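You operate a simulated robot arm through the tools that you are given. There is no shell and no other tool.

Carry out the task below with a simulated two-armed robot. There is one attempt and no reset: what you move stays moved.

Task
Open the head door and draw the yellow wedge back.
Fine: back off both wingnuts a quarter turn or more; leave the door open; the extruder stays locked out.
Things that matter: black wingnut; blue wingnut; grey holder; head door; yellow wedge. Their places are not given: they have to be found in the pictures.

The check looks at the end state, three seconds after you hand in, the way a careful person would. Anything else that was tipped, shoved, dropped, spilled or broken makes it a failure.

Robot
Two 6-joint arms with two-finger grippers on one trunk that stands fixed in place. Base frame: the origin is at the foot of the trunk, x ahead of it, y to its left, z up. Lengths are in mm, angles in rad, forces in N, time in s.
The left shoulder is at [60, 143, 948], the right one opposite. With the tool pointing down near the work surface each hand reaches from about 100 to 640 mm from the base axis, measured 20 degrees to its own side. Payload 2.45 kg a hand.
Tool frame (each hand has its own): the origin (TCP) lies between the finger pads and is the grasp point; the fingertips stand 26 mm ahead of it; z points along the fingers, y is the line along which they close. The gripper opens to 96 mm; its body begins 69 mm behind the TCP.
Orientation is told as [roll, pitch, yaw] about the base's x, y, z axes, in that order, counted from this pose: with the fingers straight down and closing along the base's y, the tool's x points along the base's -x, its y along +y and its z along -z.

Tools
- The arms move only by the tool send_rows. It takes "left_commands", "right_commands" or both (then of equal length, played together; a hand with none holds still); each is text: rows parted by semicolons, each of 7 numbers parted by spaces: the shift along the tool's x, y, z in m, then the turn, a rotation vector about the tool's x, y, z in rad, then the opening, from 0 (shut) to 1 (fully open). In form: dx dy dz ax ay az fingers; .... A call has 1 to 20 rows; each row is the pose to reach, as a shift and turn from the pose commanded when the call began, along the tool's axes at that moment. Each row takes 0.2 s and may step no farther than 50 mm and 0.15 rad from the row before; otherwise, or with a gripper value out of range, the whole call is refused. A pose out of reach is approached as far as the arm can. The call stops where the force on the tool passes 60 N (or 10 N more than at its start, if that is more) or the arm is blocked; 0.2 s more then pass. Each finger travels about 79.9 mm/s and halts on what it meets, pressing with about 39 N; the grip force reading is that of the motor and also rises with nothing between the fingers. The clock runs only during rows and for 0.2 s after the last one: add rows that repeat a pose to give the fingers time. The reply holds the time, the measured pose of the TCP, the force on the tool along the base axes, the opening and the grip force, in the units named above and with some noise, with the torque about the TCP (base axes, N m) and any sound that the robot's microphone picked up, and new pictures: "show" is both (left out), scene, wrist or none (wrist: the cameras of the hands that moved).
- Cameras (640 x 400 px; columns grow to the right, rows downward): "scene" is now at [136, 47.5, 1570.7]; the picture's right is [0.53, -0.85, -0.00], its down [-0.48, -0.30, -0.82] and it looks along [0.70, 0.44, -0.57] (base axes); focal length 349 px, centre (320, 200). "left" rides on the left gripper at [82, -3, -98] in its tool frame; the picture's right is [0.04, 1.00, 0.00], its down [-0.73, 0.03, -0.68] and it looks along [-0.68, 0.03, 0.73] (tool axes); focal length 256 px, centre (320, 200). "right" rides on the right gripper at [81, 3, -98] in its tool frame; the picture's right is [-0.04, 1.00, 0.00], its down [-0.73, -0.03, -0.68] and it looks along [-0.68, -0.03, 0.73] (tool axes); focal length 256 px, centre (320, 200).
- raise_lower(by): slides the trunk up (or, below 0, down) by that many mm; the arms and the scene camera ride with it, the base frame stays. It gives what a move gives, with no picture.
- head_to(pan, tilt): turns the head with the scene camera to pan (to the left, within 1.501 rad either way) and tilt (down, from -0.506 to 1.204), counted from straight ahead of the robot. It gives what a move gives, and a new picture of the scene camera.
- locate(camera, pixels): for up to 12 pixels [column, row] of the newest picture of that camera ("zoom" is the newest enlarged one), the place [x, y, z] in the base frame of the surface seen there, good to about 2 mm. It takes no simulated time.
- close_up(camera, box): a new picture of the part [left, top, right, bottom] of that camera's present view, enlarged. It takes no simulated time.
- finish_job(): hands the job in; it is judged then, once.

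Open the grippers and draw the arms clear of the work before you hand the job in, unless the task says otherwise.

The tools are called after "Request:" as name(argument=value, ...) on one line, values as JSON. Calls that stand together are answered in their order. send_rows: Moves the arms, as the interface text tells. Its arguments: {"type":"object","properties":{"left_commands":{"type":"string"},"right_commands":{"type":"string"},"show":{"type":"string","enum":["both","scene","wrist","none"]}},"required":[]} The other tools are called the same way: raise_lower (by) moves the trunk up or down; head_to (pan, tilt) turns the head that bears the scene camera; locate (camera, pixels) gives the place of the surface under pixels of a picture; close_up (camera, box) takes an enlarged picture of a part of a camera's view; finish_job () hands the job in.

At the start:

```text
time: 0.0
left_position: [303.8, 398.5, 1333.3]
left_tcp_rot: [0.001, 0.0, 0.001]
left_force: [0.1, -0.7, -0.2]
left_torque: [0.0, -0.04, -0.01]
left_grip_width: 96.0
left_gripper_force: 0.1
right_position: [301.3, 30.7, 1333.8]
right_tcp_rot: [-0.001, 0.0, 0.001]
right_force: [0.6, -0.4, 0.3]
right_torque: [0.0, 0.02, -0.02]
right_grip_width: 95.8
right_gripper_force: 0.1
trunk travel left (down, up): [-573.0, 17.0]
head pan, tilt (commanded): [0.559, 0.609]
```

scene: 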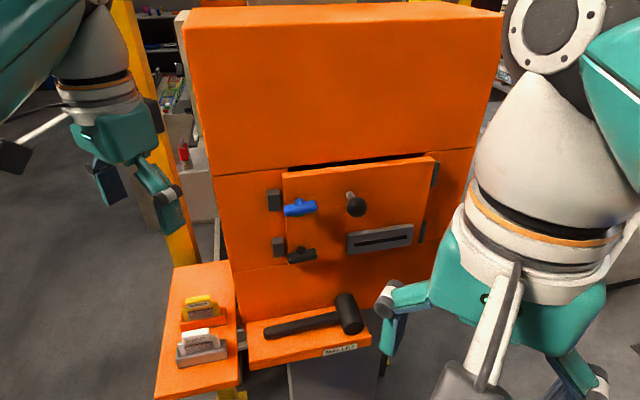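
right: 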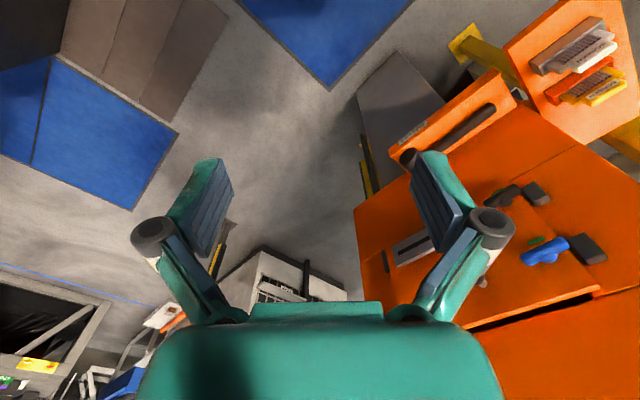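
left: 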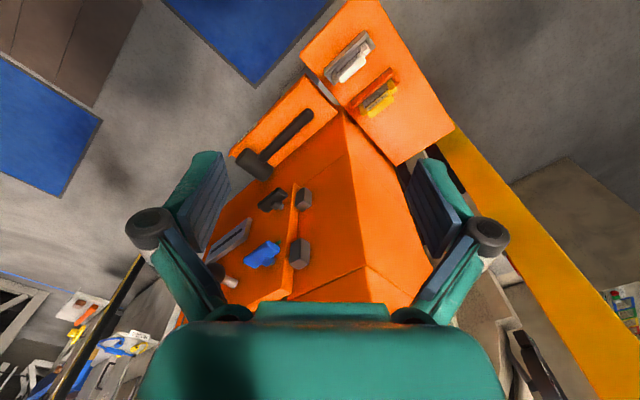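

The scene shows an orange machine with a door holding a blue wingnut (~300,207), a black wingnut (~300,255), a knob (~355,205) and a grey slot (~380,240); side shelves hold yellow/white things and a mallet. I'll take enlarged views first.

Request:
close_up(camera="scene", box=[240, 140, 460, 280])

Request:
close_up(camera="scene", box=[140, 260, 400, 400])

Request:
close_up(camera="left", box=[180, 0, 460, 310])

Request:
close_up(camera="right", box=[340, 0, 640, 340])

```text
2.86 times, centred on (350, 210) of scene
```

zoom: 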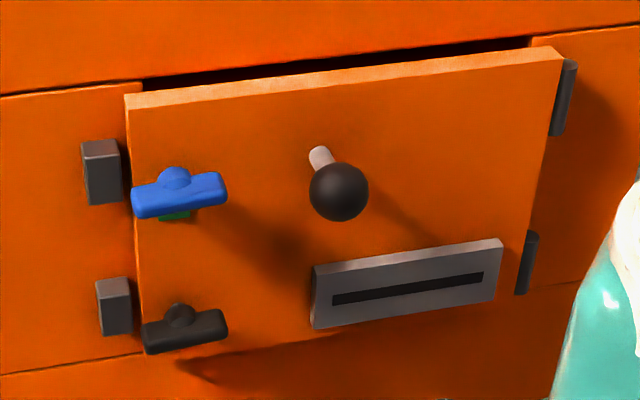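

```text
2.46 times, centred on (270, 330) of scene
```

zoom: 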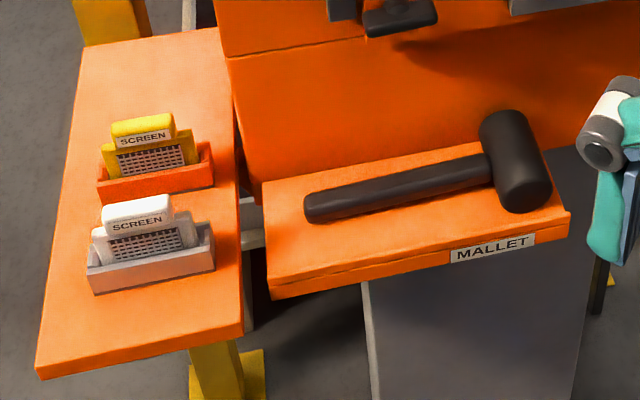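

```text
1.29 times, centred on (320, 155) of left
```

zoom: 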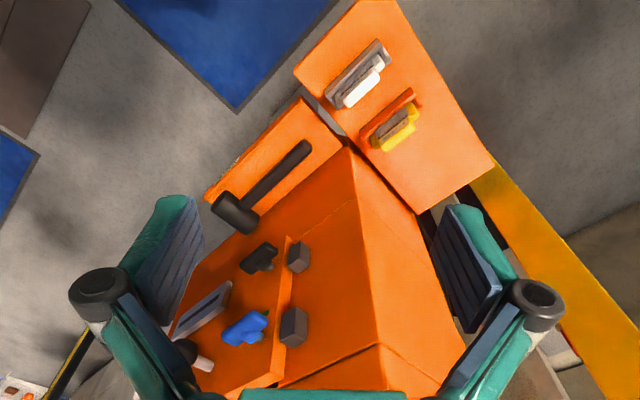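

```text
1.18 times, centred on (490, 170) of right
```

zoom: 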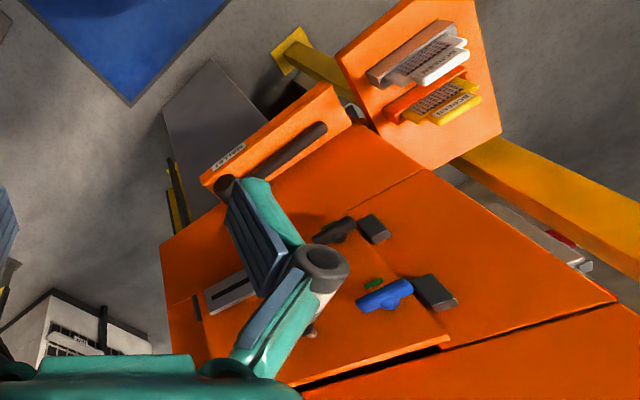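

The door appears hinged on its right side with wingnuts at the left. I'll locate key points to understand the machine's geometry.

Request:
locate(camera="scene", pixels=[[285, 175], [432, 160], [289, 260], [420, 235], [300, 207], [302, 254], [356, 206], [380, 240], [274, 199], [278, 246], [216, 176], [472, 150]])

Request:
locate(camera="scene", pixels=[[198, 8], [500, 15], [200, 305], [200, 340], [350, 315], [300, 325], [236, 300], [350, 195], [330, 225], [320, 190], [240, 220], [170, 390]])

Request:
head_to(pan=0.2, tilt=0.6)

```text
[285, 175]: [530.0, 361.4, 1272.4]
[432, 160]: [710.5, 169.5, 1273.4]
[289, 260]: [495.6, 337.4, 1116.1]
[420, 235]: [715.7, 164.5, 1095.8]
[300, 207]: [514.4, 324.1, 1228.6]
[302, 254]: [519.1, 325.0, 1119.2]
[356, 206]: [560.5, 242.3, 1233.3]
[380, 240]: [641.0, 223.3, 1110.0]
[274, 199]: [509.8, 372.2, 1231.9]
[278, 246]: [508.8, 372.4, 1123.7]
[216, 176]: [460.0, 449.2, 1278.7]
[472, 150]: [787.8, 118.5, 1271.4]
```

```text
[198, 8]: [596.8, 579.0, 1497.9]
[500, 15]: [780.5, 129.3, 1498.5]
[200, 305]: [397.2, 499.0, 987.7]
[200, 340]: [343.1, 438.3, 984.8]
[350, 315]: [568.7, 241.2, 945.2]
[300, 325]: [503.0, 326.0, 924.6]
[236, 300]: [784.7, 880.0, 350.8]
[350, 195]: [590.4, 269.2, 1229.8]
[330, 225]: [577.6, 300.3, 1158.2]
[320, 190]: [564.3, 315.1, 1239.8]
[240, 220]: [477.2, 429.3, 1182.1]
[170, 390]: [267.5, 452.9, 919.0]
```

```text
time: 0.8
left_position: [303.8, 397.1, 1334.5]
left_tcp_rot: [0.0, -0.001, 0.001]
left_force: [-1.1, -0.1, -0.3]
left_torque: [0.03, -0.05, 0.01]
left_grip_width: 95.9
left_gripper_force: 0.1
right_position: [302.3, 31.0, 1334.4]
right_tcp_rot: [-0.001, -0.001, 0.001]
right_force: [-0.3, 0.8, 0.9]
right_torque: [-0.02, 0.01, 0.01]
right_grip_width: 96.0
right_gripper_force: 0.1
trunk travel left (down, up): [-573.0, 17.0]
head pan, tilt (commanded): [0.201, 0.6]
```

scene: 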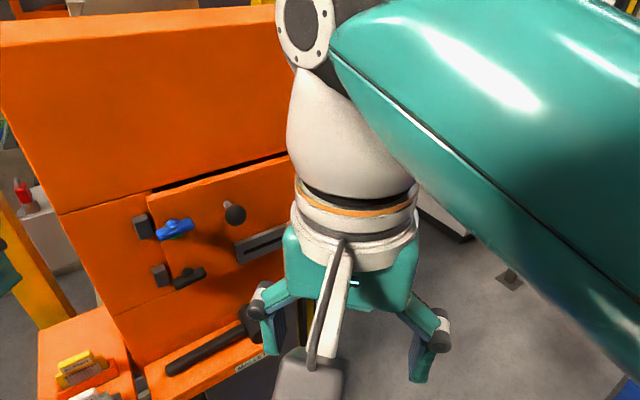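

The right arm hides the machine's right side, so I'll move the right hand sideways to the right (base -y), clear of everything, then look again.

Request:
send_rows(right_commands="0 -0.045 0 0 0 0 1; 0 -0.09 0 0 0 0 1; 0 -0.135 0 0 0 0 1; 0 -0.18 0 0 0 0 1; 0 -0.225 0 0 0 0 1; 0 -0.27 0 0 0 0 1; 0 -0.30 0 0 0 0 1", show="both")

```text
time: 2.4
left_position: [303.2, 397.6, 1333.7]
left_tcp_rot: [0.001, -0.002, 0.001]
left_force: [0.2, 0.5, 0.8]
left_torque: [0.01, 0.0, -0.03]
left_grip_width: 96.0
left_gripper_force: 0.1
right_position: [301.9, -269.8, 1333.6]
right_tcp_rot: [0.002, 0.001, 0.001]
right_force: [0.2, 1.2, 0.5]
right_torque: [-0.01, 0.03, -0.03]
right_grip_width: 96.0
right_gripper_force: 0.1
trunk travel left (down, up): [-573.0, 17.0]
head pan, tilt (commanded): [0.201, 0.6]
```

scene: 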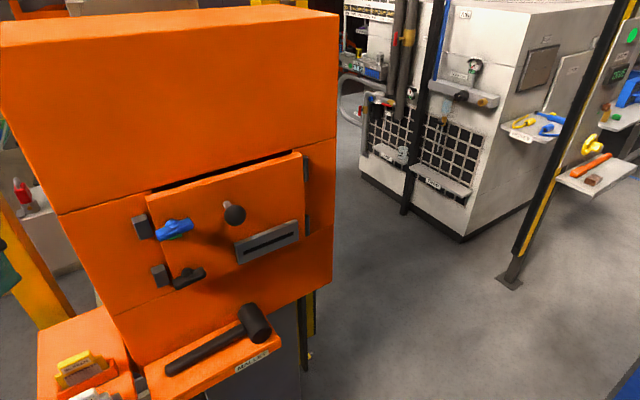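
right: 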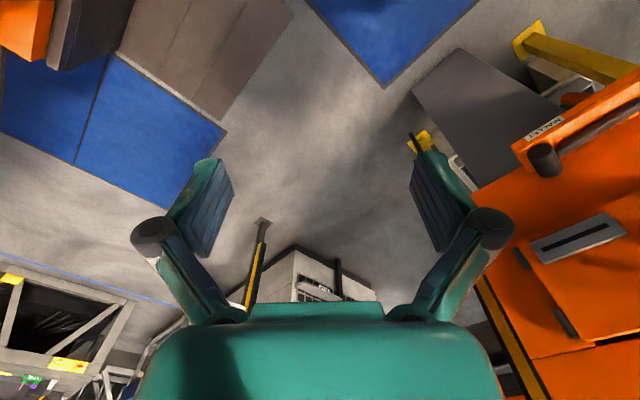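

The machine's right side is now clear. I'll turn the head back toward the door and zoom in.

Request:
head_to(pan=0.6, tilt=0.6)

Request:
close_up(camera="scene", box=[260, 150, 420, 270])

Request:
close_up(camera="scene", box=[250, 170, 350, 270])

```text
time: 3.3
left_position: [304.3, 397.1, 1334.5]
left_tcp_rot: [0.0, -0.001, -0.001]
left_force: [-0.3, 0.4, -0.4]
left_torque: [0.03, -0.01, -0.03]
left_grip_width: 96.1
left_gripper_force: 0.0
right_position: [303.4, -269.1, 1333.1]
right_tcp_rot: [-0.001, 0.001, 0.001]
right_force: [0.3, -0.2, 0.3]
right_torque: [0.02, 0.0, 0.01]
right_grip_width: 95.8
right_gripper_force: 0.2
trunk travel left (down, up): [-573.0, 17.0]
head pan, tilt (commanded): [0.6, 0.6]
```

scene: 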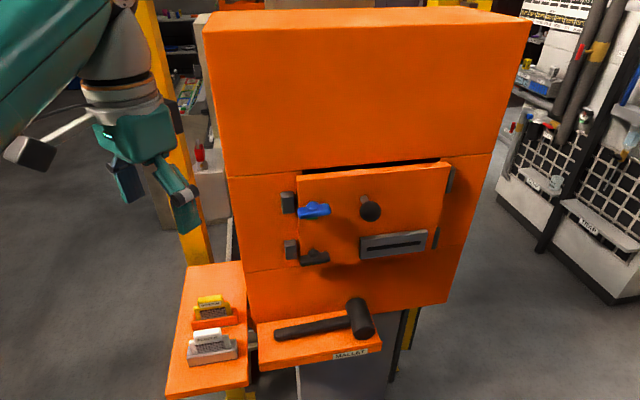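

```text
3.33 times, centred on (340, 210) of scene
```

zoom: 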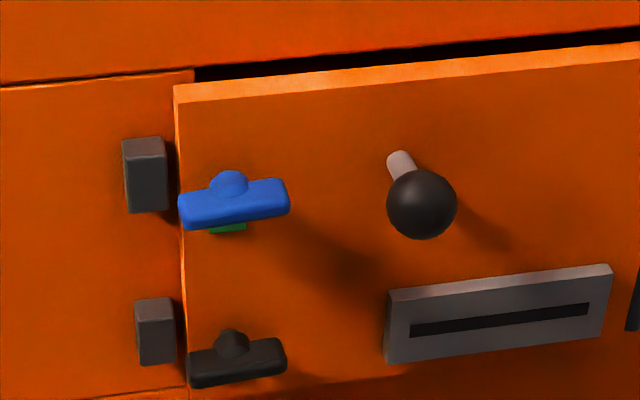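

```text
4.00 times, centred on (300, 220) of scene
```

zoom: 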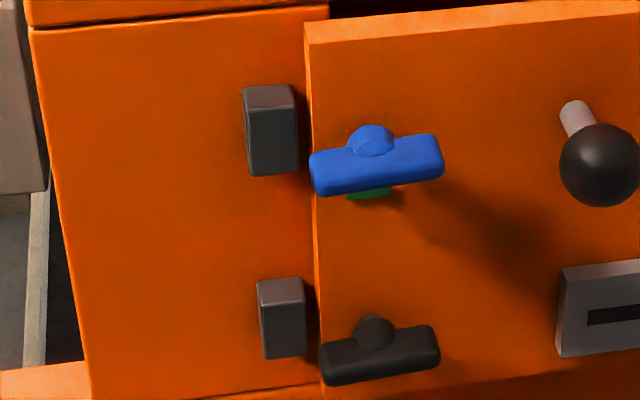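

The door, wingnuts and knob are clear. Before acting I'll survey the rest of the surroundings (left and right) for the lockout and the wedge.

Request:
head_to(pan=1.1, tilt=0.7)

Request:
head_to(pan=-0.3, tilt=0.5)

Request:
head_to(pan=0.6, tilt=0.0)

Request:
head_to(pan=0.6, tilt=1.0)

```text
time: 4.2
left_position: [303.8, 397.9, 1333.9]
left_tcp_rot: [0.0, -0.001, -0.001]
left_force: [0.7, 0.1, 0.5]
left_torque: [0.01, 0.03, 0.01]
left_grip_width: 95.9
left_gripper_force: 0.1
right_position: [301.9, -268.6, 1333.6]
right_tcp_rot: [0.0, 0.0, 0.002]
right_force: [-0.2, -0.3, 0.6]
right_torque: [0.01, 0.01, 0.0]
right_grip_width: 95.9
right_gripper_force: 0.1
trunk travel left (down, up): [-573.0, 17.0]
head pan, tilt (commanded): [1.1, 0.7]
```

scene: 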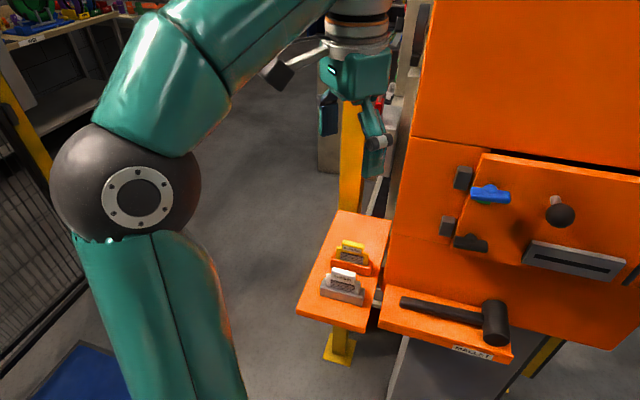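

```text
time: 5.8
left_position: [303.9, 397.6, 1333.7]
left_tcp_rot: [0.001, 0.0, 0.0]
left_force: [0.1, -0.3, 0.2]
left_torque: [-0.01, -0.01, -0.05]
left_grip_width: 95.9
left_gripper_force: 0.0
right_position: [302.8, -268.2, 1333.4]
right_tcp_rot: [0.0, 0.0, 0.001]
right_force: [-0.5, -0.3, 0.5]
right_torque: [0.03, 0.02, 0.02]
right_grip_width: 95.8
right_gripper_force: 0.1
trunk travel left (down, up): [-573.0, 17.0]
head pan, tilt (commanded): [-0.3, 0.499]
```

scene: 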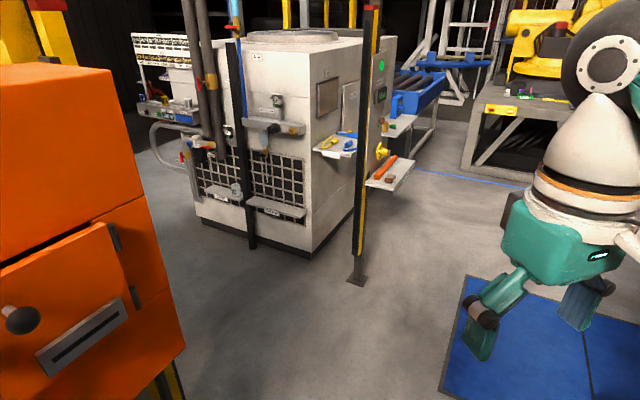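

```text
time: 7.0
left_position: [303.4, 396.7, 1334.0]
left_tcp_rot: [0.001, 0.0, 0.0]
left_force: [0.4, -0.7, -0.9]
left_torque: [0.04, 0.01, 0.01]
left_grip_width: 96.4
left_gripper_force: 0.1
right_position: [301.7, -269.4, 1333.9]
right_tcp_rot: [-0.001, 0.0, -0.001]
right_force: [0.3, 0.9, 0.0]
right_torque: [-0.02, 0.03, 0.0]
right_grip_width: 96.1
right_gripper_force: 0.0
trunk travel left (down, up): [-573.0, 17.0]
head pan, tilt (commanded): [0.6, 0.0]
```

scene: 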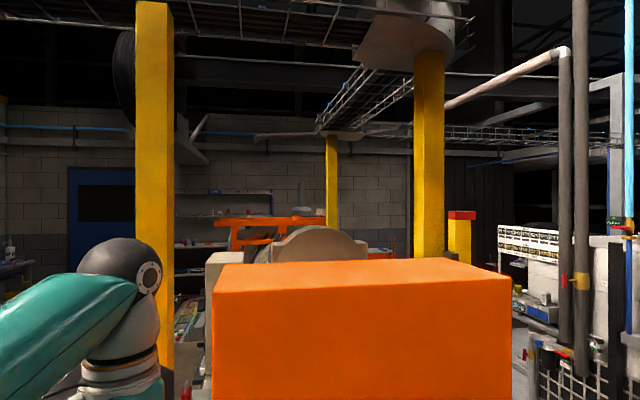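

```text
time: 8.2
left_position: [302.9, 398.5, 1333.9]
left_tcp_rot: [0.001, 0.0, 0.0]
left_force: [-0.5, 0.3, -0.1]
left_torque: [0.01, -0.01, 0.0]
left_grip_width: 96.2
left_gripper_force: 0.0
right_position: [302.6, -268.9, 1333.6]
right_tcp_rot: [-0.001, 0.0, -0.001]
right_force: [-0.1, -0.7, -0.8]
right_torque: [0.0, 0.01, 0.03]
right_grip_width: 95.9
right_gripper_force: 0.0
trunk travel left (down, up): [-573.0, 17.0]
head pan, tilt (commanded): [0.6, 1.0]
```

scene: 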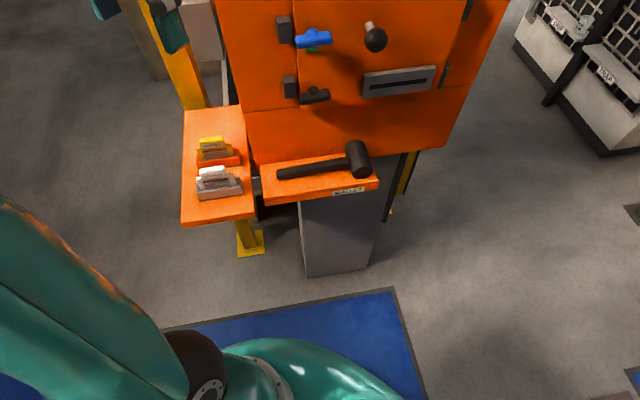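

Nothing yellow and wedge-like is visible outside, so the wedge and grey holder are presumably behind the head door. I'll put the head back on the door and bring the left hand round to point horizontally at the door, about 150 mm in front of the wingnuts.

Request:
head_to(pan=0.6, tilt=0.6)

Request:
send_rows(left_commands="-0.0098 -0.0116 0.0102 -0.0472 -0.1140 -0.0472 1; -0.0195 -0.0232 0.0205 -0.0944 -0.2280 -0.0944 1; -0.0293 -0.0348 0.0307 -0.1417 -0.3420 -0.1417 1; -0.0391 -0.0465 0.0409 -0.1889 -0.4561 -0.1889 1; -0.0488 -0.0581 0.0512 -0.2361 -0.5701 -0.2361 1; -0.0586 -0.0697 0.0614 -0.2833 -0.6841 -0.2833 1; -0.0684 -0.0813 0.0716 -0.3306 -0.7981 -0.3306 1; -0.0782 -0.0929 0.0818 -0.3778 -0.9121 -0.3778 1; -0.0879 -0.1045 0.0921 -0.4250 -1.0261 -0.4250 1; -0.0977 -0.1162 0.1023 -0.4722 -1.1402 -0.4722 1; -0.1075 -0.1278 0.1125 -0.5195 -1.2542 -0.5195 1; -0.1172 -0.1394 0.1228 -0.5667 -1.3682 -0.5667 1; -0.127 -0.151 0.133 -0.6139 -1.4822 -0.6139 1", show="both")

```text
time: 9.1
left_position: [304.5, 398.1, 1334.4]
left_tcp_rot: [0.0, 0.002, 0.0]
left_force: [0.1, -0.7, 0.2]
left_torque: [-0.05, 0.0, 0.03]
left_grip_width: 96.1
left_gripper_force: 0.0
right_position: [302.8, -268.6, 1334.2]
right_tcp_rot: [0.0, 0.0, 0.002]
right_force: [-0.5, -0.3, -0.7]
right_torque: [0.0, -0.04, 0.01]
right_grip_width: 96.3
right_gripper_force: 0.0
trunk travel left (down, up): [-573.0, 17.0]
head pan, tilt (commanded): [0.6, 0.6]
```

scene: 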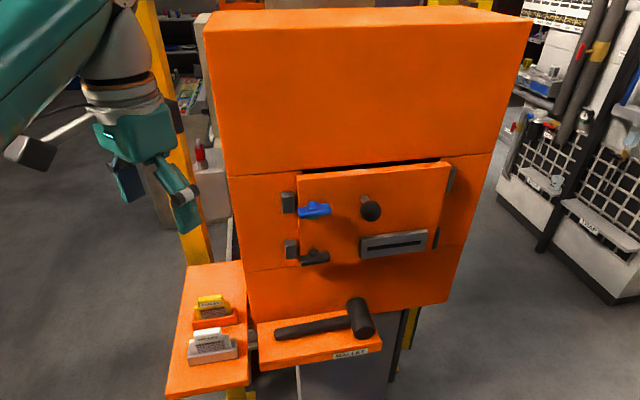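

```text
time: 11.9
left_position: [432.6, 244.4, 1200.5]
left_tcp_rot: [2.733, -1.569, -1.95]
left_force: [-0.1, -0.3, -0.4]
left_torque: [0.0, -0.03, -0.03]
left_grip_width: 96.1
left_gripper_force: 0.2
right_position: [303.2, -270.2, 1332.6]
right_tcp_rot: [0.001, 0.002, 0.001]
right_force: [0.2, -0.1, -0.1]
right_torque: [0.0, 0.06, 0.01]
right_grip_width: 96.0
right_gripper_force: 0.1
trunk travel left (down, up): [-573.0, 17.0]
head pan, tilt (commanded): [0.6, 0.6]
```

scene: 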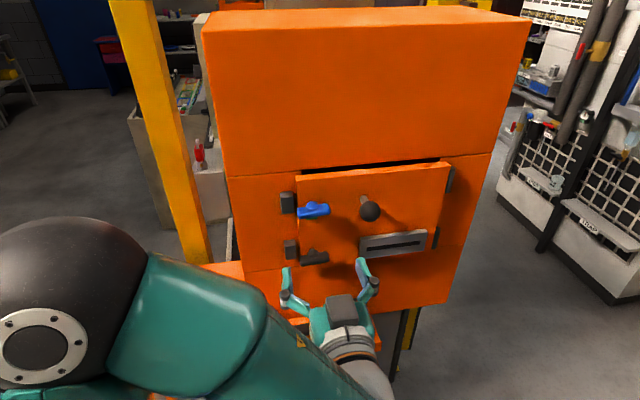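
left: 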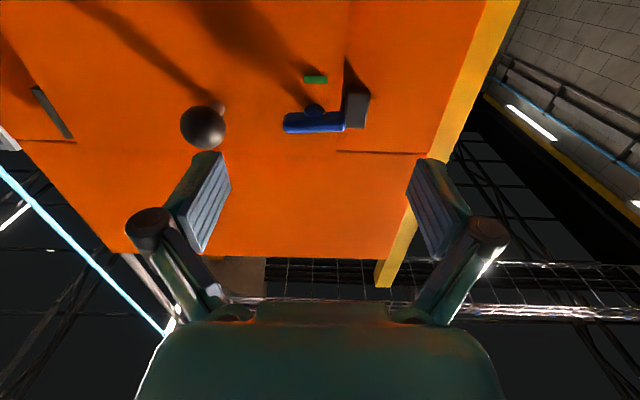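

The left hand now faces the door; in its (upside-down) view the blue wingnut is at ~(315,122) with a green mark on the door at (315,78). I'll zoom in to see details.

Request:
close_up(camera="left", box=[160, 0, 400, 150])

Request:
close_up(camera="scene", box=[270, 170, 370, 275])

Request:
locate(camera="scene", pixels=[[300, 213], [327, 208], [314, 210], [303, 261], [327, 256], [315, 258], [313, 250], [314, 204], [370, 210], [362, 200], [314, 218], [289, 250]])

Request:
locate(camera="left", pixels=[[288, 122], [340, 118], [315, 128], [315, 79], [312, 108], [357, 105], [203, 128], [340, 60], [325, 140], [400, 150], [50, 110], [200, 60]])

```text
2.67 times, centred on (280, 75) of left
```

zoom: 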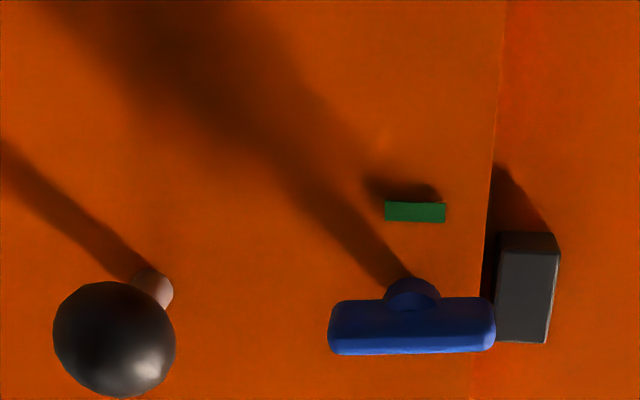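

```text
3.81 times, centred on (320, 222) of scene
```

zoom: 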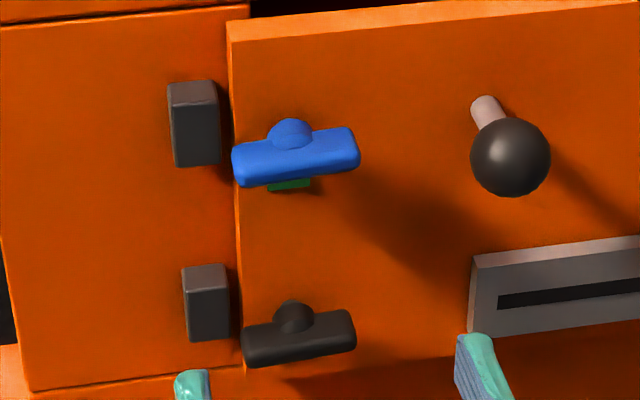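

```text
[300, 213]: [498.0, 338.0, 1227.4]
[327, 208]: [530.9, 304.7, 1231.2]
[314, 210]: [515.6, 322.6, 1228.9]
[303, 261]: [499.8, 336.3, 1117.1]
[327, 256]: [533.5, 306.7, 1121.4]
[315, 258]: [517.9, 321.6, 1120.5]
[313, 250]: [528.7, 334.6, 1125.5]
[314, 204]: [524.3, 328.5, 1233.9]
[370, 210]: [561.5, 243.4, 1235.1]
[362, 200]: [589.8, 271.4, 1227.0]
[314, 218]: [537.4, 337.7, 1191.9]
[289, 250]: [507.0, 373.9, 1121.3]
```

```text
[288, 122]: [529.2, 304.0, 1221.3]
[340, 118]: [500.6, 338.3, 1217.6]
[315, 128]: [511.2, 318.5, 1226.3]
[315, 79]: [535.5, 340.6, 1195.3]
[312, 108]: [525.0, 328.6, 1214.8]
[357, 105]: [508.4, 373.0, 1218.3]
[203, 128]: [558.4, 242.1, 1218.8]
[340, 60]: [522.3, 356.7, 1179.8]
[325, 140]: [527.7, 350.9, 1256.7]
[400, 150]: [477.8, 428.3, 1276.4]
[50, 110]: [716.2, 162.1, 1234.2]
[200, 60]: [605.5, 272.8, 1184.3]
```

Blue wing: centre about u≈137 mm along the face, front at d≈589, z≈1223, lying horizontal; the hub behind it. I'll roll the left hand +90° about its finger axis so the fingers close vertically, centred in front of the blue wingnut.

Request:
send_rows(left_commands="-0.0021 -0.0004 0.0019 0 0 0.1428 0.8; -0.0043 -0.0007 0.0038 0 0 0.2856 0.7; -0.0064 -0.0011 0.0057 0 0 0.4284 0.65; -0.0085 -0.0015 0.0076 0 0 0.5712 0.65; -0.0107 -0.0018 0.0095 0 0 0.714 0.65; -0.0128 -0.0022 0.0115 0 0 0.8568 0.65; -0.015 -0.0025 0.0134 0 0 0.9996 0.65; -0.0171 -0.0029 0.0153 0 0 1.1424 0.65; -0.0192 -0.0033 0.0172 0 0 1.2852 0.65; -0.0214 -0.0036 0.0191 0 0 1.428 0.65; -0.0235 -0.004 0.021 0 0 1.5708 0.65; -0.0235 -0.004 0.021 0 0 1.5708 0.65", show="both")

```text
time: 14.5
left_position: [447.7, 258.3, 1224.2]
left_tcp_rot: [1.569, 0.002, -0.787]
left_force: [1.0, 0.9, -0.4]
left_torque: [0.01, -0.01, 0.02]
left_grip_width: 62.4
left_gripper_force: 0.1
right_position: [301.4, -270.2, 1334.3]
right_tcp_rot: [-0.001, 0.0, -0.001]
right_force: [0.0, 0.4, 1.3]
right_torque: [-0.04, 0.04, -0.03]
right_grip_width: 96.0
right_gripper_force: 0.0
trunk travel left (down, up): [-573.0, 17.0]
head pan, tilt (commanded): [0.6, 0.6]
```

scene: 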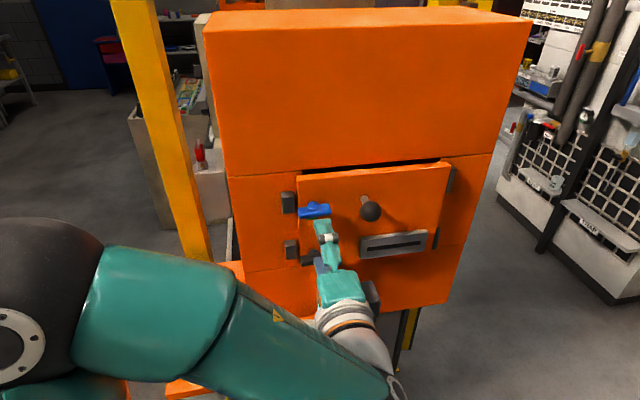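
left: 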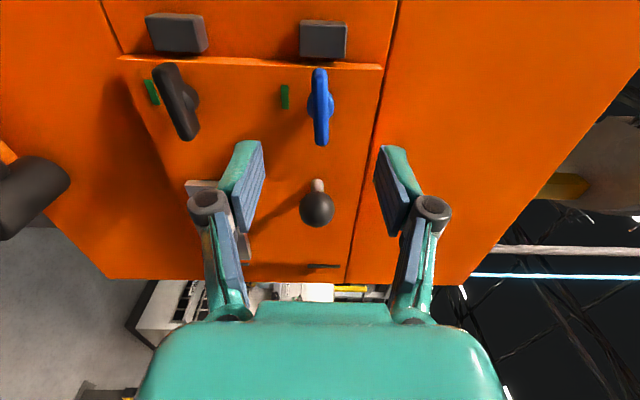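

The blue wing appears centred between the open fingers at (320,108). I'll pin down its ends and the hub from this closer view.

Request:
close_up(camera="left", box=[240, 40, 400, 160])

Request:
locate(camera="left", pixels=[[320, 75], [320, 107], [322, 142], [313, 105], [326, 105], [331, 100], [285, 97], [170, 70], [178, 100], [188, 135], [150, 90], [317, 208]])

```text
3.33 times, centred on (320, 100) of left
```

zoom: 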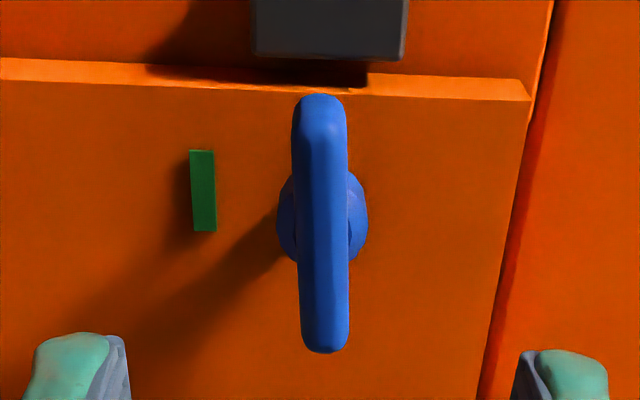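

```text
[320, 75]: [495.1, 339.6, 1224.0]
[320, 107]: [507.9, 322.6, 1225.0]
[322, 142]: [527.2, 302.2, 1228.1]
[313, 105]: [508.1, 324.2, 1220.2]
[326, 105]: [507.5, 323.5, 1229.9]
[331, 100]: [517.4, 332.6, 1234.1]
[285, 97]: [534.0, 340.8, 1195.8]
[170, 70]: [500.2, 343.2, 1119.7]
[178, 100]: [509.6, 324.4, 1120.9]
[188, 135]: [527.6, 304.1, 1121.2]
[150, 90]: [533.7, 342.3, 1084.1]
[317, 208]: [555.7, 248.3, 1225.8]
```

The blue wing is ~13 mm thick, centre u≈135, z≈1225, front d≈587, with a wider hub behind from d≈600. I'll advance so the fingertips reach just to d≈599 and close on the wing.

Request:
send_rows(left_commands="-0.0015 0.001 0.02 0 0 0 0.65; -0.0015 0.001 0.04 0 0 0 0.65; -0.0015 0.001 0.06 0 0 0 0.65; -0.0015 0.001 0.074 0 0 0 0.65; -0.0015 0.001 0.074 0 0 0 0.65", show="both")

```text
time: 15.7
left_position: [502.0, 310.2, 1225.0]
left_tcp_rot: [1.572, -0.002, -0.786]
left_force: [-0.5, -0.4, 0.2]
left_torque: [0.0, 0.01, 0.02]
left_grip_width: 62.3
left_gripper_force: 0.1
right_position: [303.3, -269.8, 1334.1]
right_tcp_rot: [0.0, -0.001, 0.0]
right_force: [0.1, 0.1, 0.7]
right_torque: [-0.02, 0.01, 0.05]
right_grip_width: 95.7
right_gripper_force: 0.1
trunk travel left (down, up): [-573.0, 17.0]
head pan, tilt (commanded): [0.6, 0.6]
```

scene: 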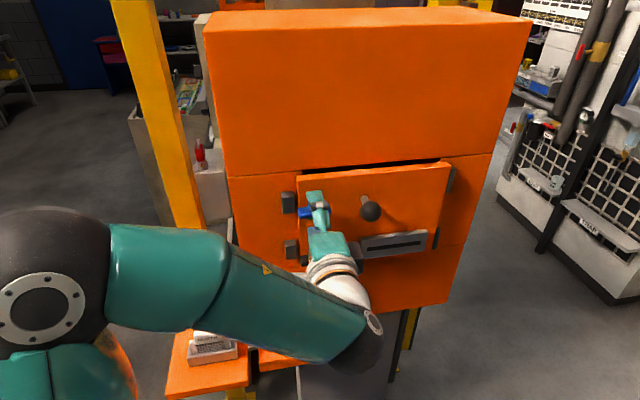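
left: 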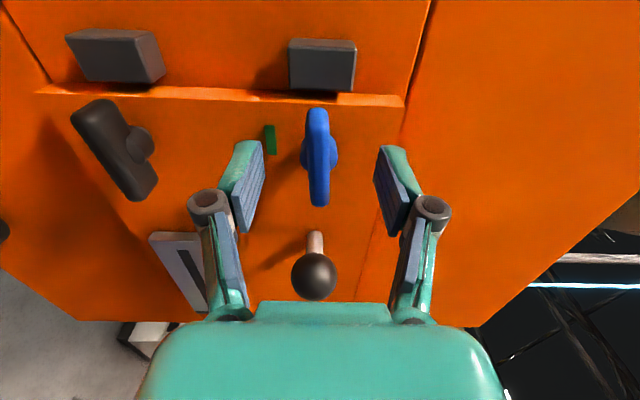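

The fingers now straddle the blue wing (at ~(318,155)) with no contact force. Closing the gripper on it.

Request:
send_rows(left_commands="0 0 0 0 0 0 0.3; 0 0 0 0 0 0 0.1; 0 0 0 0 0 0 0; 0 0 0 0 0 0 0; 0 0 0 0 0 0 0", show="both")

```text
time: 16.9
left_position: [501.5, 310.2, 1224.5]
left_tcp_rot: [1.569, 0.0, -0.786]
left_force: [-1.9, -0.2, -5.0]
left_torque: [-0.06, 0.12, 0.06]
left_grip_width: 11.6
left_gripper_force: 38.4
right_position: [302.6, -268.3, 1332.4]
right_tcp_rot: [0.001, -0.001, 0.001]
right_force: [0.2, 0.3, 0.6]
right_torque: [0.05, 0.05, 0.04]
right_grip_width: 96.0
right_gripper_force: 0.1
trunk travel left (down, up): [-573.0, 17.0]
head pan, tilt (commanded): [0.6, 0.6]
```

scene: 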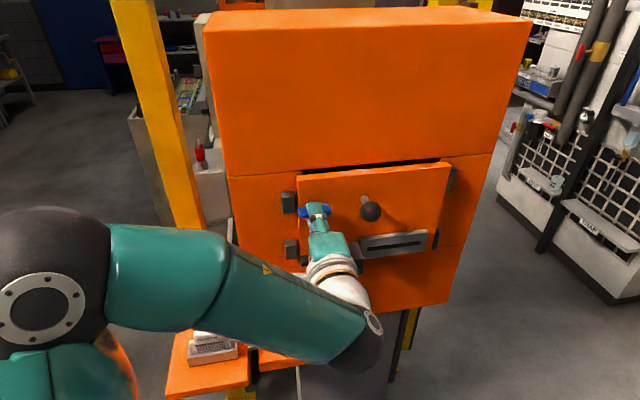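
left: 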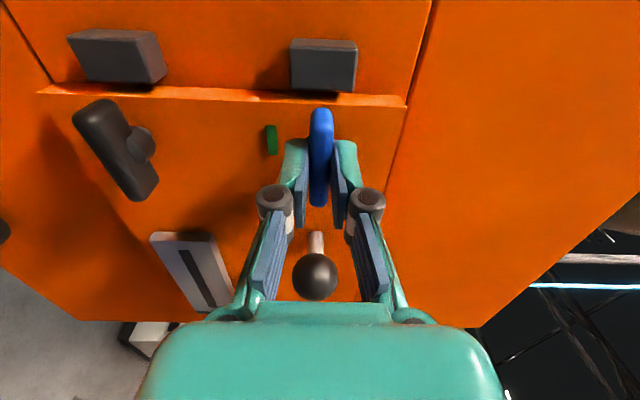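

The wing is gripped (11.6 mm, 38 N). I'll try a small counter-clockwise turn (negative about tool z) of 0.3 rad and watch the torque.

Request:
send_rows(left_commands="0 0 0 0 0 -0.1 0; 0 0 0 0 0 -0.2 0; 0 0 0 0 0 -0.3 0", show="wrist")

```text
time: 17.7
left_position: [501.3, 310.2, 1224.6]
left_tcp_rot: [1.568, -0.299, -0.785]
left_force: [-3.4, -2.3, -9.8]
left_torque: [-0.06, 0.15, -0.33]
left_grip_width: 11.6
left_gripper_force: 39.1
right_position: [301.6, -269.1, 1333.7]
right_tcp_rot: [-0.001, 0.0, 0.002]
right_force: [0.3, -0.8, 0.4]
right_torque: [0.02, -0.01, -0.02]
right_grip_width: 95.9
right_gripper_force: 0.1
trunk travel left (down, up): [-573.0, 17.0]
head pan, tilt (commanded): [0.6, 0.6]
```

left: 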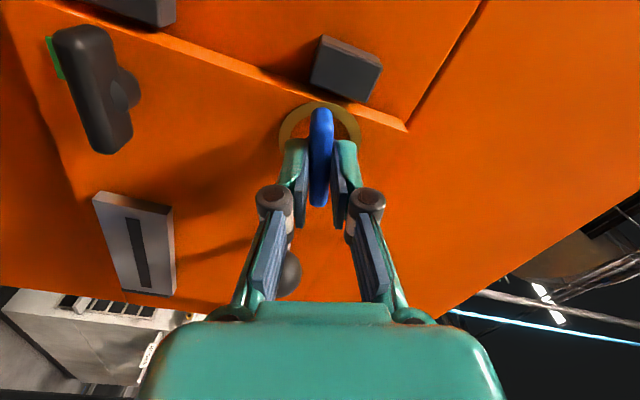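

The wingnut turned with the hand at low torque; an olive ring now shows round the hub at (320,120). Let me zoom in on it.

Request:
close_up(camera="left", box=[240, 60, 400, 180])

Request:
close_up(camera="scene", box=[270, 180, 350, 250])

```text
3.33 times, centred on (320, 120) of left
```

zoom: 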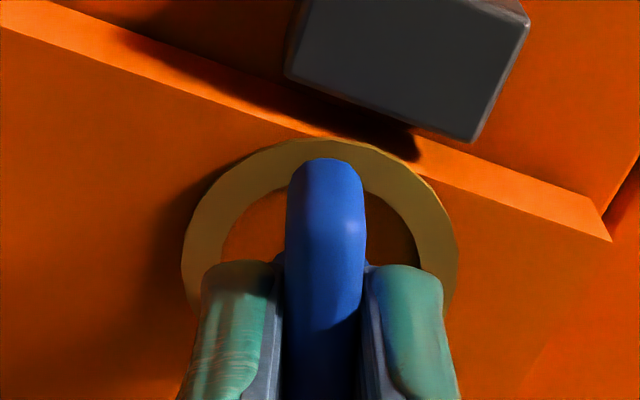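

```text
5.71 times, centred on (310, 215) of scene
```

zoom: 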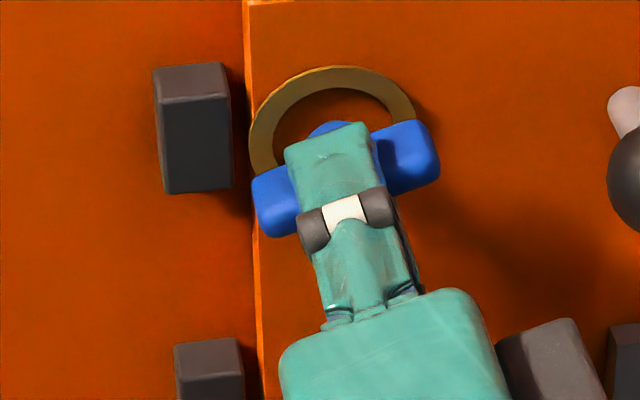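

The amber ring looks like a loosening indicator and the wing follows the hand. I'll continue the counter-clockwise turn to about 1.9 rad in total.

Request:
send_rows(left_commands="0 0 0 0 0 -0.133 0; 0 0 0 0 0 -0.267 0; 0 0 0 0 0 -0.4 0; 0 0 0 0 0 -0.533 0; 0 0 0 0 0 -0.667 0; 0 0 0 0 0 -0.8 0; 0 0 0 0 0 -0.933 0; 0 0 0 0 0 -1.067 0; 0 0 0 0 0 -1.2 0; 0 0 0 0 0 -1.333 0; 0 0 0 0 0 -1.467 0; 0 0 0 0 0 -1.6 0; 0 0 0 0 0 -1.6 0", show="both")

```text
time: 20.5
left_position: [502.5, 310.2, 1222.9]
left_tcp_rot: [-1.558, -1.243, 2.342]
left_force: [-5.1, -8.7, -23.3]
left_torque: [-0.16, 0.17, 0.02]
left_grip_width: 12.0
left_gripper_force: 39.0
right_position: [302.4, -269.3, 1334.1]
right_tcp_rot: [0.002, 0.001, 0.001]
right_force: [1.1, 0.1, -0.5]
right_torque: [0.0, 0.01, 0.05]
right_grip_width: 95.7
right_gripper_force: 0.0
trunk travel left (down, up): [-573.0, 17.0]
head pan, tilt (commanded): [0.6, 0.6]
```

scene: 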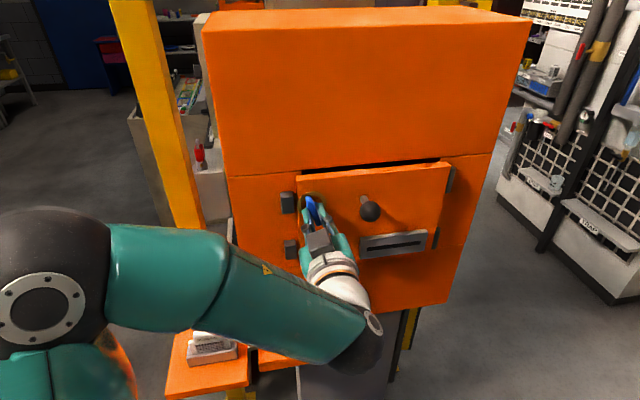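
left: 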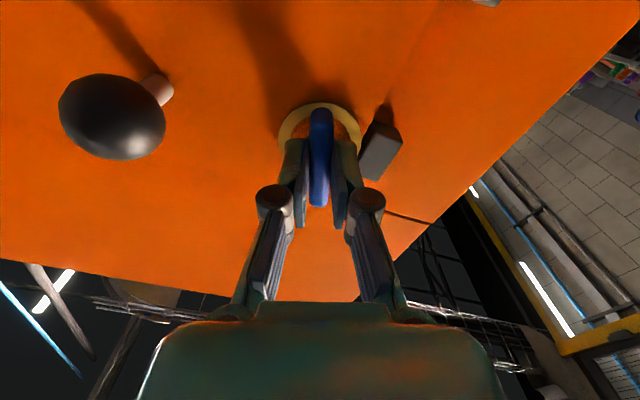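

The blue wing followed through ~1.9 rad (ring still amber/yellow). I'll release it and back straight off to look.

Request:
send_rows(left_commands="0 0 0 0 0 0 0.2; 0 0 0 0 0 0 0.4; 0 0 0 0 0 0 0.5; 0 0 -0.02 0 0 0 0.5; 0 0 -0.04 0 0 0 0.5; 0 0 -0.06 0 0 0 0.5; 0 0 -0.075 0 0 0 0.5", show="both")

Request:
close_up(camera="left", box=[180, 20, 420, 170])

Request:
close_up(camera="scene", box=[260, 170, 380, 275])

```text
time: 22.1
left_position: [448.5, 258.2, 1225.7]
left_tcp_rot: [-1.572, -1.242, 2.356]
left_force: [0.1, 0.6, -0.5]
left_torque: [0.0, 0.03, 0.01]
left_grip_width: 48.1
left_gripper_force: 0.2
right_position: [301.9, -269.2, 1333.9]
right_tcp_rot: [0.001, -0.001, 0.003]
right_force: [0.6, -0.3, -0.3]
right_torque: [0.01, -0.04, 0.0]
right_grip_width: 96.0
right_gripper_force: 0.1
trunk travel left (down, up): [-573.0, 17.0]
head pan, tilt (commanded): [0.6, 0.6]
```

scene: 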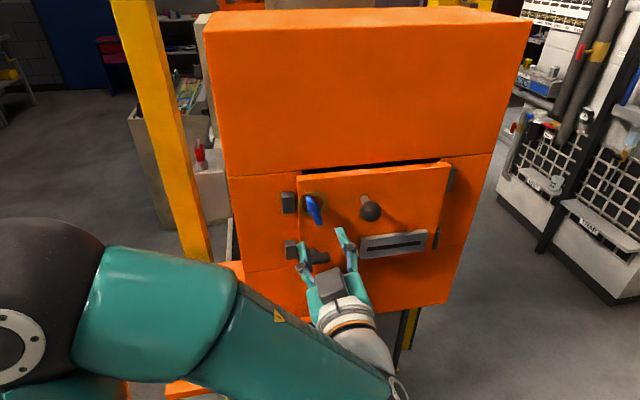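
left: 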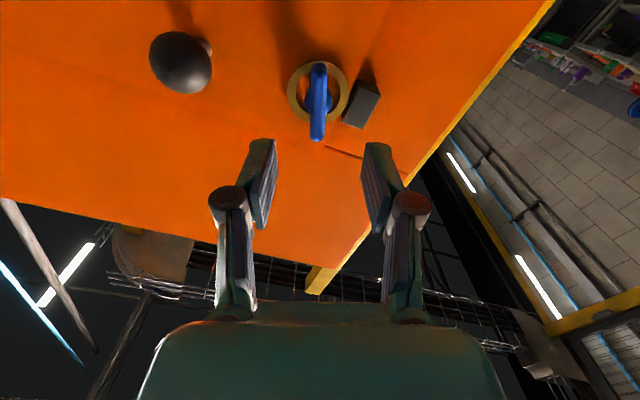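

```text
2.67 times, centred on (300, 95) of left
```

zoom: 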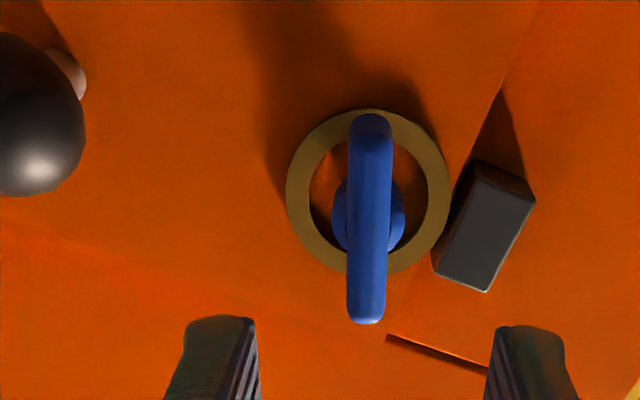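

```text
3.81 times, centred on (320, 222) of scene
```

zoom: 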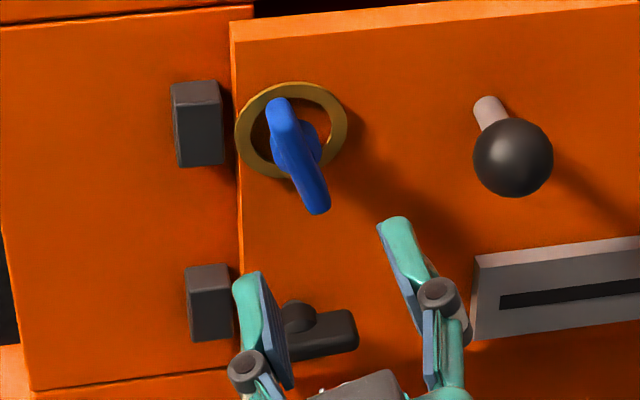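

The blue wingnut is now well past a quarter turn counter-clockwise. Before lowering to the black one, I'll check how high the left forearm passes over the screen trays and shelf.

Request:
locate(camera="scene", pixels=[[150, 300], [200, 300], [230, 290], [300, 340], [350, 365], [395, 385], [220, 360], [60, 270], [175, 388], [385, 370], [215, 385], [340, 290]])

Request:
head_to(pan=0.9, tilt=0.95)

```text
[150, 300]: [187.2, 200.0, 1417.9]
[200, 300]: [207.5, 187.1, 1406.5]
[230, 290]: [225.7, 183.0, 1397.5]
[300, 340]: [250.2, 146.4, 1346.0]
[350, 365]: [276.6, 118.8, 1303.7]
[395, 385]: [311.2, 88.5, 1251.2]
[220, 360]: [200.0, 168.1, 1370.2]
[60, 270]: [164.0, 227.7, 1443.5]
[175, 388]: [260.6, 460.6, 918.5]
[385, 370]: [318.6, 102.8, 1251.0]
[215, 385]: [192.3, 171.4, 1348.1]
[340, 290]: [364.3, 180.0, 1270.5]
```

```text
time: 22.9
left_position: [448.8, 256.0, 1225.3]
left_tcp_rot: [-1.569, -1.242, 2.358]
left_force: [0.0, 0.5, 0.5]
left_torque: [0.03, -0.02, -0.02]
left_grip_width: 48.2
left_gripper_force: 0.0
right_position: [301.5, -268.8, 1333.6]
right_tcp_rot: [0.0, -0.001, 0.001]
right_force: [-0.4, -0.2, -0.1]
right_torque: [-0.01, 0.02, -0.03]
right_grip_width: 95.8
right_gripper_force: 0.1
trunk travel left (down, up): [-573.0, 17.0]
head pan, tilt (commanded): [0.901, 0.949]
```

scene: 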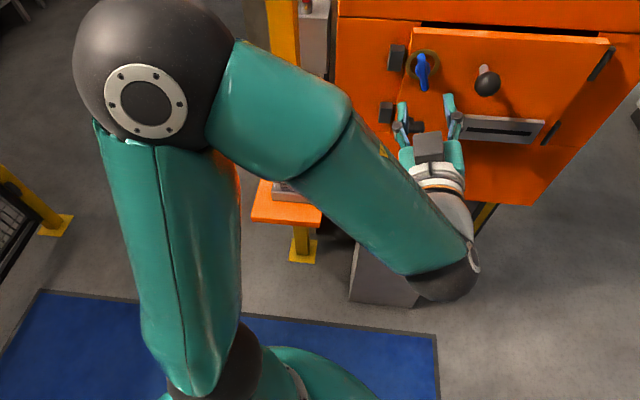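

The elbow is high (z≈1440) and the forearm comes down from above, so lowering is safe. I'll roll the hand back +1.9 rad and drop it 108 mm to stand in front of the black wingnut.

Request:
send_rows(left_commands="0.0073 0.0025 0 0 0 0.1357 0.6; 0.0146 0.005 0 0 0 0.2714 0.65; 0.0219 0.0075 0 0 0 0.4071 0.65; 0.0293 0.01 0 0 0 0.5429 0.65; 0.0366 0.0125 0 0 0 0.6786 0.65; 0.0439 0.015 0 0 0 0.8143 0.65; 0.0512 0.0175 0 0 0 0.95 0.65; 0.0585 0.0199 0 0 0 1.0857 0.65; 0.0658 0.0224 0 0 0 1.2214 0.65; 0.0731 0.0249 0 0 0 1.3571 0.65; 0.0805 0.0274 0 0 0 1.4929 0.65; 0.0878 0.0299 0 0 0 1.6286 0.65; 0.0951 0.0324 0 0 0 1.7643 0.65; 0.1024 0.0349 0 0 0 1.9 0.65; 0.1024 0.0349 0 0 0 1.9 0.65", show="both")

Request:
close_up(camera="left", box=[240, 40, 400, 160])

Request:
locate(camera="left", pixels=[[318, 75], [320, 107], [322, 140], [313, 105], [326, 105], [331, 100], [285, 97]])

```text
time: 26.1
left_position: [449.9, 256.6, 1116.0]
left_tcp_rot: [1.571, 0.003, -0.785]
left_force: [-1.1, 0.8, 0.3]
left_torque: [-0.01, 0.01, 0.04]
left_grip_width: 62.4
left_gripper_force: 0.0
right_position: [303.1, -268.9, 1333.8]
right_tcp_rot: [-0.001, 0.0, 0.0]
right_force: [-0.2, 0.5, -0.1]
right_torque: [-0.01, -0.04, 0.0]
right_grip_width: 96.1
right_gripper_force: 0.0
trunk travel left (down, up): [-573.0, 17.0]
head pan, tilt (commanded): [0.901, 0.949]
```

scene: 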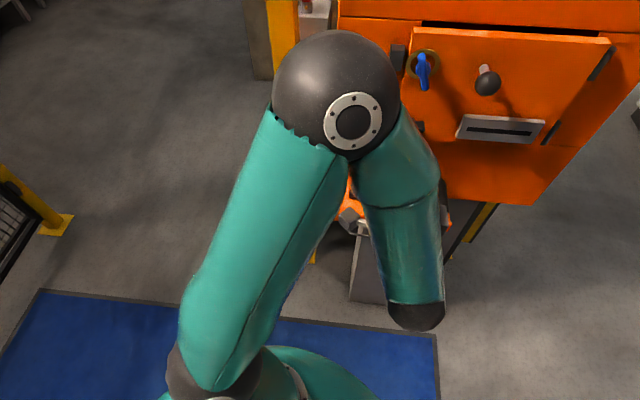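
left: 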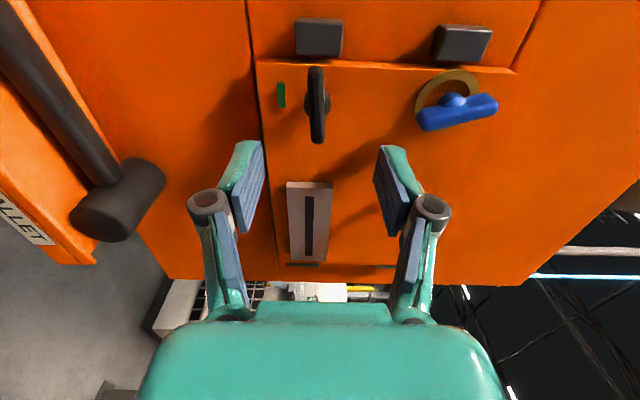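

```text
3.33 times, centred on (320, 100) of left
```

zoom: 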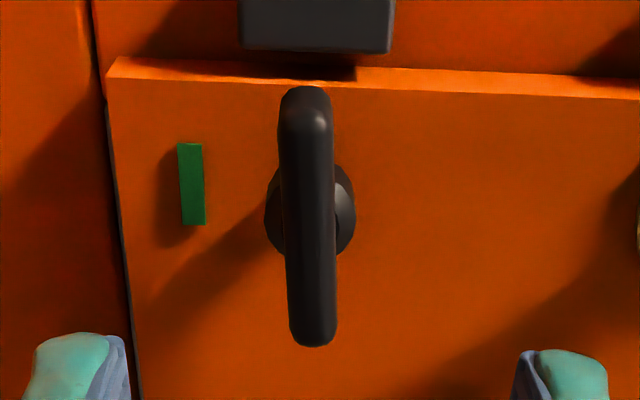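

```text
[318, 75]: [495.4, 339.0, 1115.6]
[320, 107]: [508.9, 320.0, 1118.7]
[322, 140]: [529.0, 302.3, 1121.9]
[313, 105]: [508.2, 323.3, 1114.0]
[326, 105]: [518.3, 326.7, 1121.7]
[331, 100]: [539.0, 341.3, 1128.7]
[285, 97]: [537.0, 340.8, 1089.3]
```

The hand is centred on the black wingnut (wing at ~(316,105), z≈1116, u≈135). I'll advance 74 mm and close on the wing.

Request:
send_rows(left_commands="0 0 0.02 0 0 0 0.65; 0 0 0.04 0 0 0 0.65; 0 0 0.06 0 0 0 0.65; 0 0 0.074 0 0 0 0.65; 0 0 0.074 0 0 0 0.3; 0 0 0.074 0 0 0 0.1; 0 0 0.074 0 0 0 0; 0 0 0.074 0 0 0 0; 0 0 0.074 0 0 0 0", show="both")

```text
time: 28.1
left_position: [501.6, 309.9, 1114.1]
left_tcp_rot: [1.568, 0.0, -0.786]
left_force: [-5.9, -2.1, -18.9]
left_torque: [-0.27, 0.35, 0.19]
left_grip_width: 11.9
left_gripper_force: 39.3
right_position: [303.4, -269.6, 1333.6]
right_tcp_rot: [0.001, 0.003, 0.002]
right_force: [0.6, -0.3, 0.4]
right_torque: [0.01, -0.02, 0.01]
right_grip_width: 95.8
right_gripper_force: 0.0
trunk travel left (down, up): [-573.0, 17.0]
head pan, tilt (commanded): [0.901, 0.949]
```

scene: 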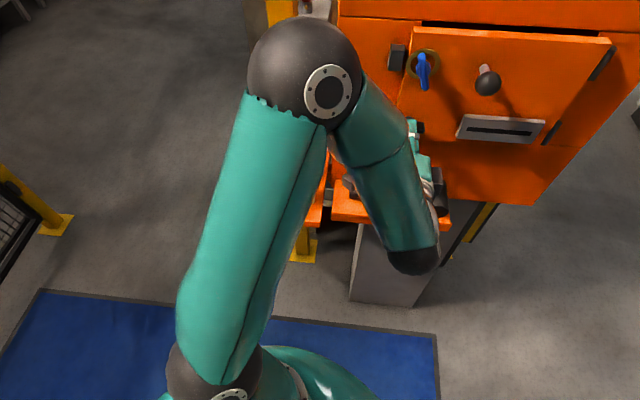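
left: 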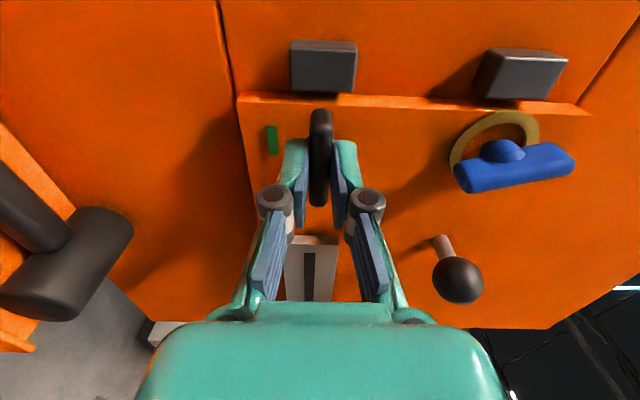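

The black wing is gripped but with ~19 N sideways load, meaning its axis is a couple of mm lower than the hand. I'll check the mallet's height below before turning.

Request:
locate(camera="left", pixels=[[70, 260], [30, 220], [110, 240], [20, 340], [10, 180], [270, 140]])

Request:
locate(camera="scene", pixels=[[305, 60], [330, 90], [380, 160], [410, 255], [440, 200], [350, 205], [390, 220], [255, 110], [430, 180], [425, 140]])

```text
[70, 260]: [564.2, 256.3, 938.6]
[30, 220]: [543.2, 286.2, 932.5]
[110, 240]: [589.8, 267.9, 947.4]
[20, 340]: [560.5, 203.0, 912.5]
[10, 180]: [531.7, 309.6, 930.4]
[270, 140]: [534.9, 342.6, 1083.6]
```

```text
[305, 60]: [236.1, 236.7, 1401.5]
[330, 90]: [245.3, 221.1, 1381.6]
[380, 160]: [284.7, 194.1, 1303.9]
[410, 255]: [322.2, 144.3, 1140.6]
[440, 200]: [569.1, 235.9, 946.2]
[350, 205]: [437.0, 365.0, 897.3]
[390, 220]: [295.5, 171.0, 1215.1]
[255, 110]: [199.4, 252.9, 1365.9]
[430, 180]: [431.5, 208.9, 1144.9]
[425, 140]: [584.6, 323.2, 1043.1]
```

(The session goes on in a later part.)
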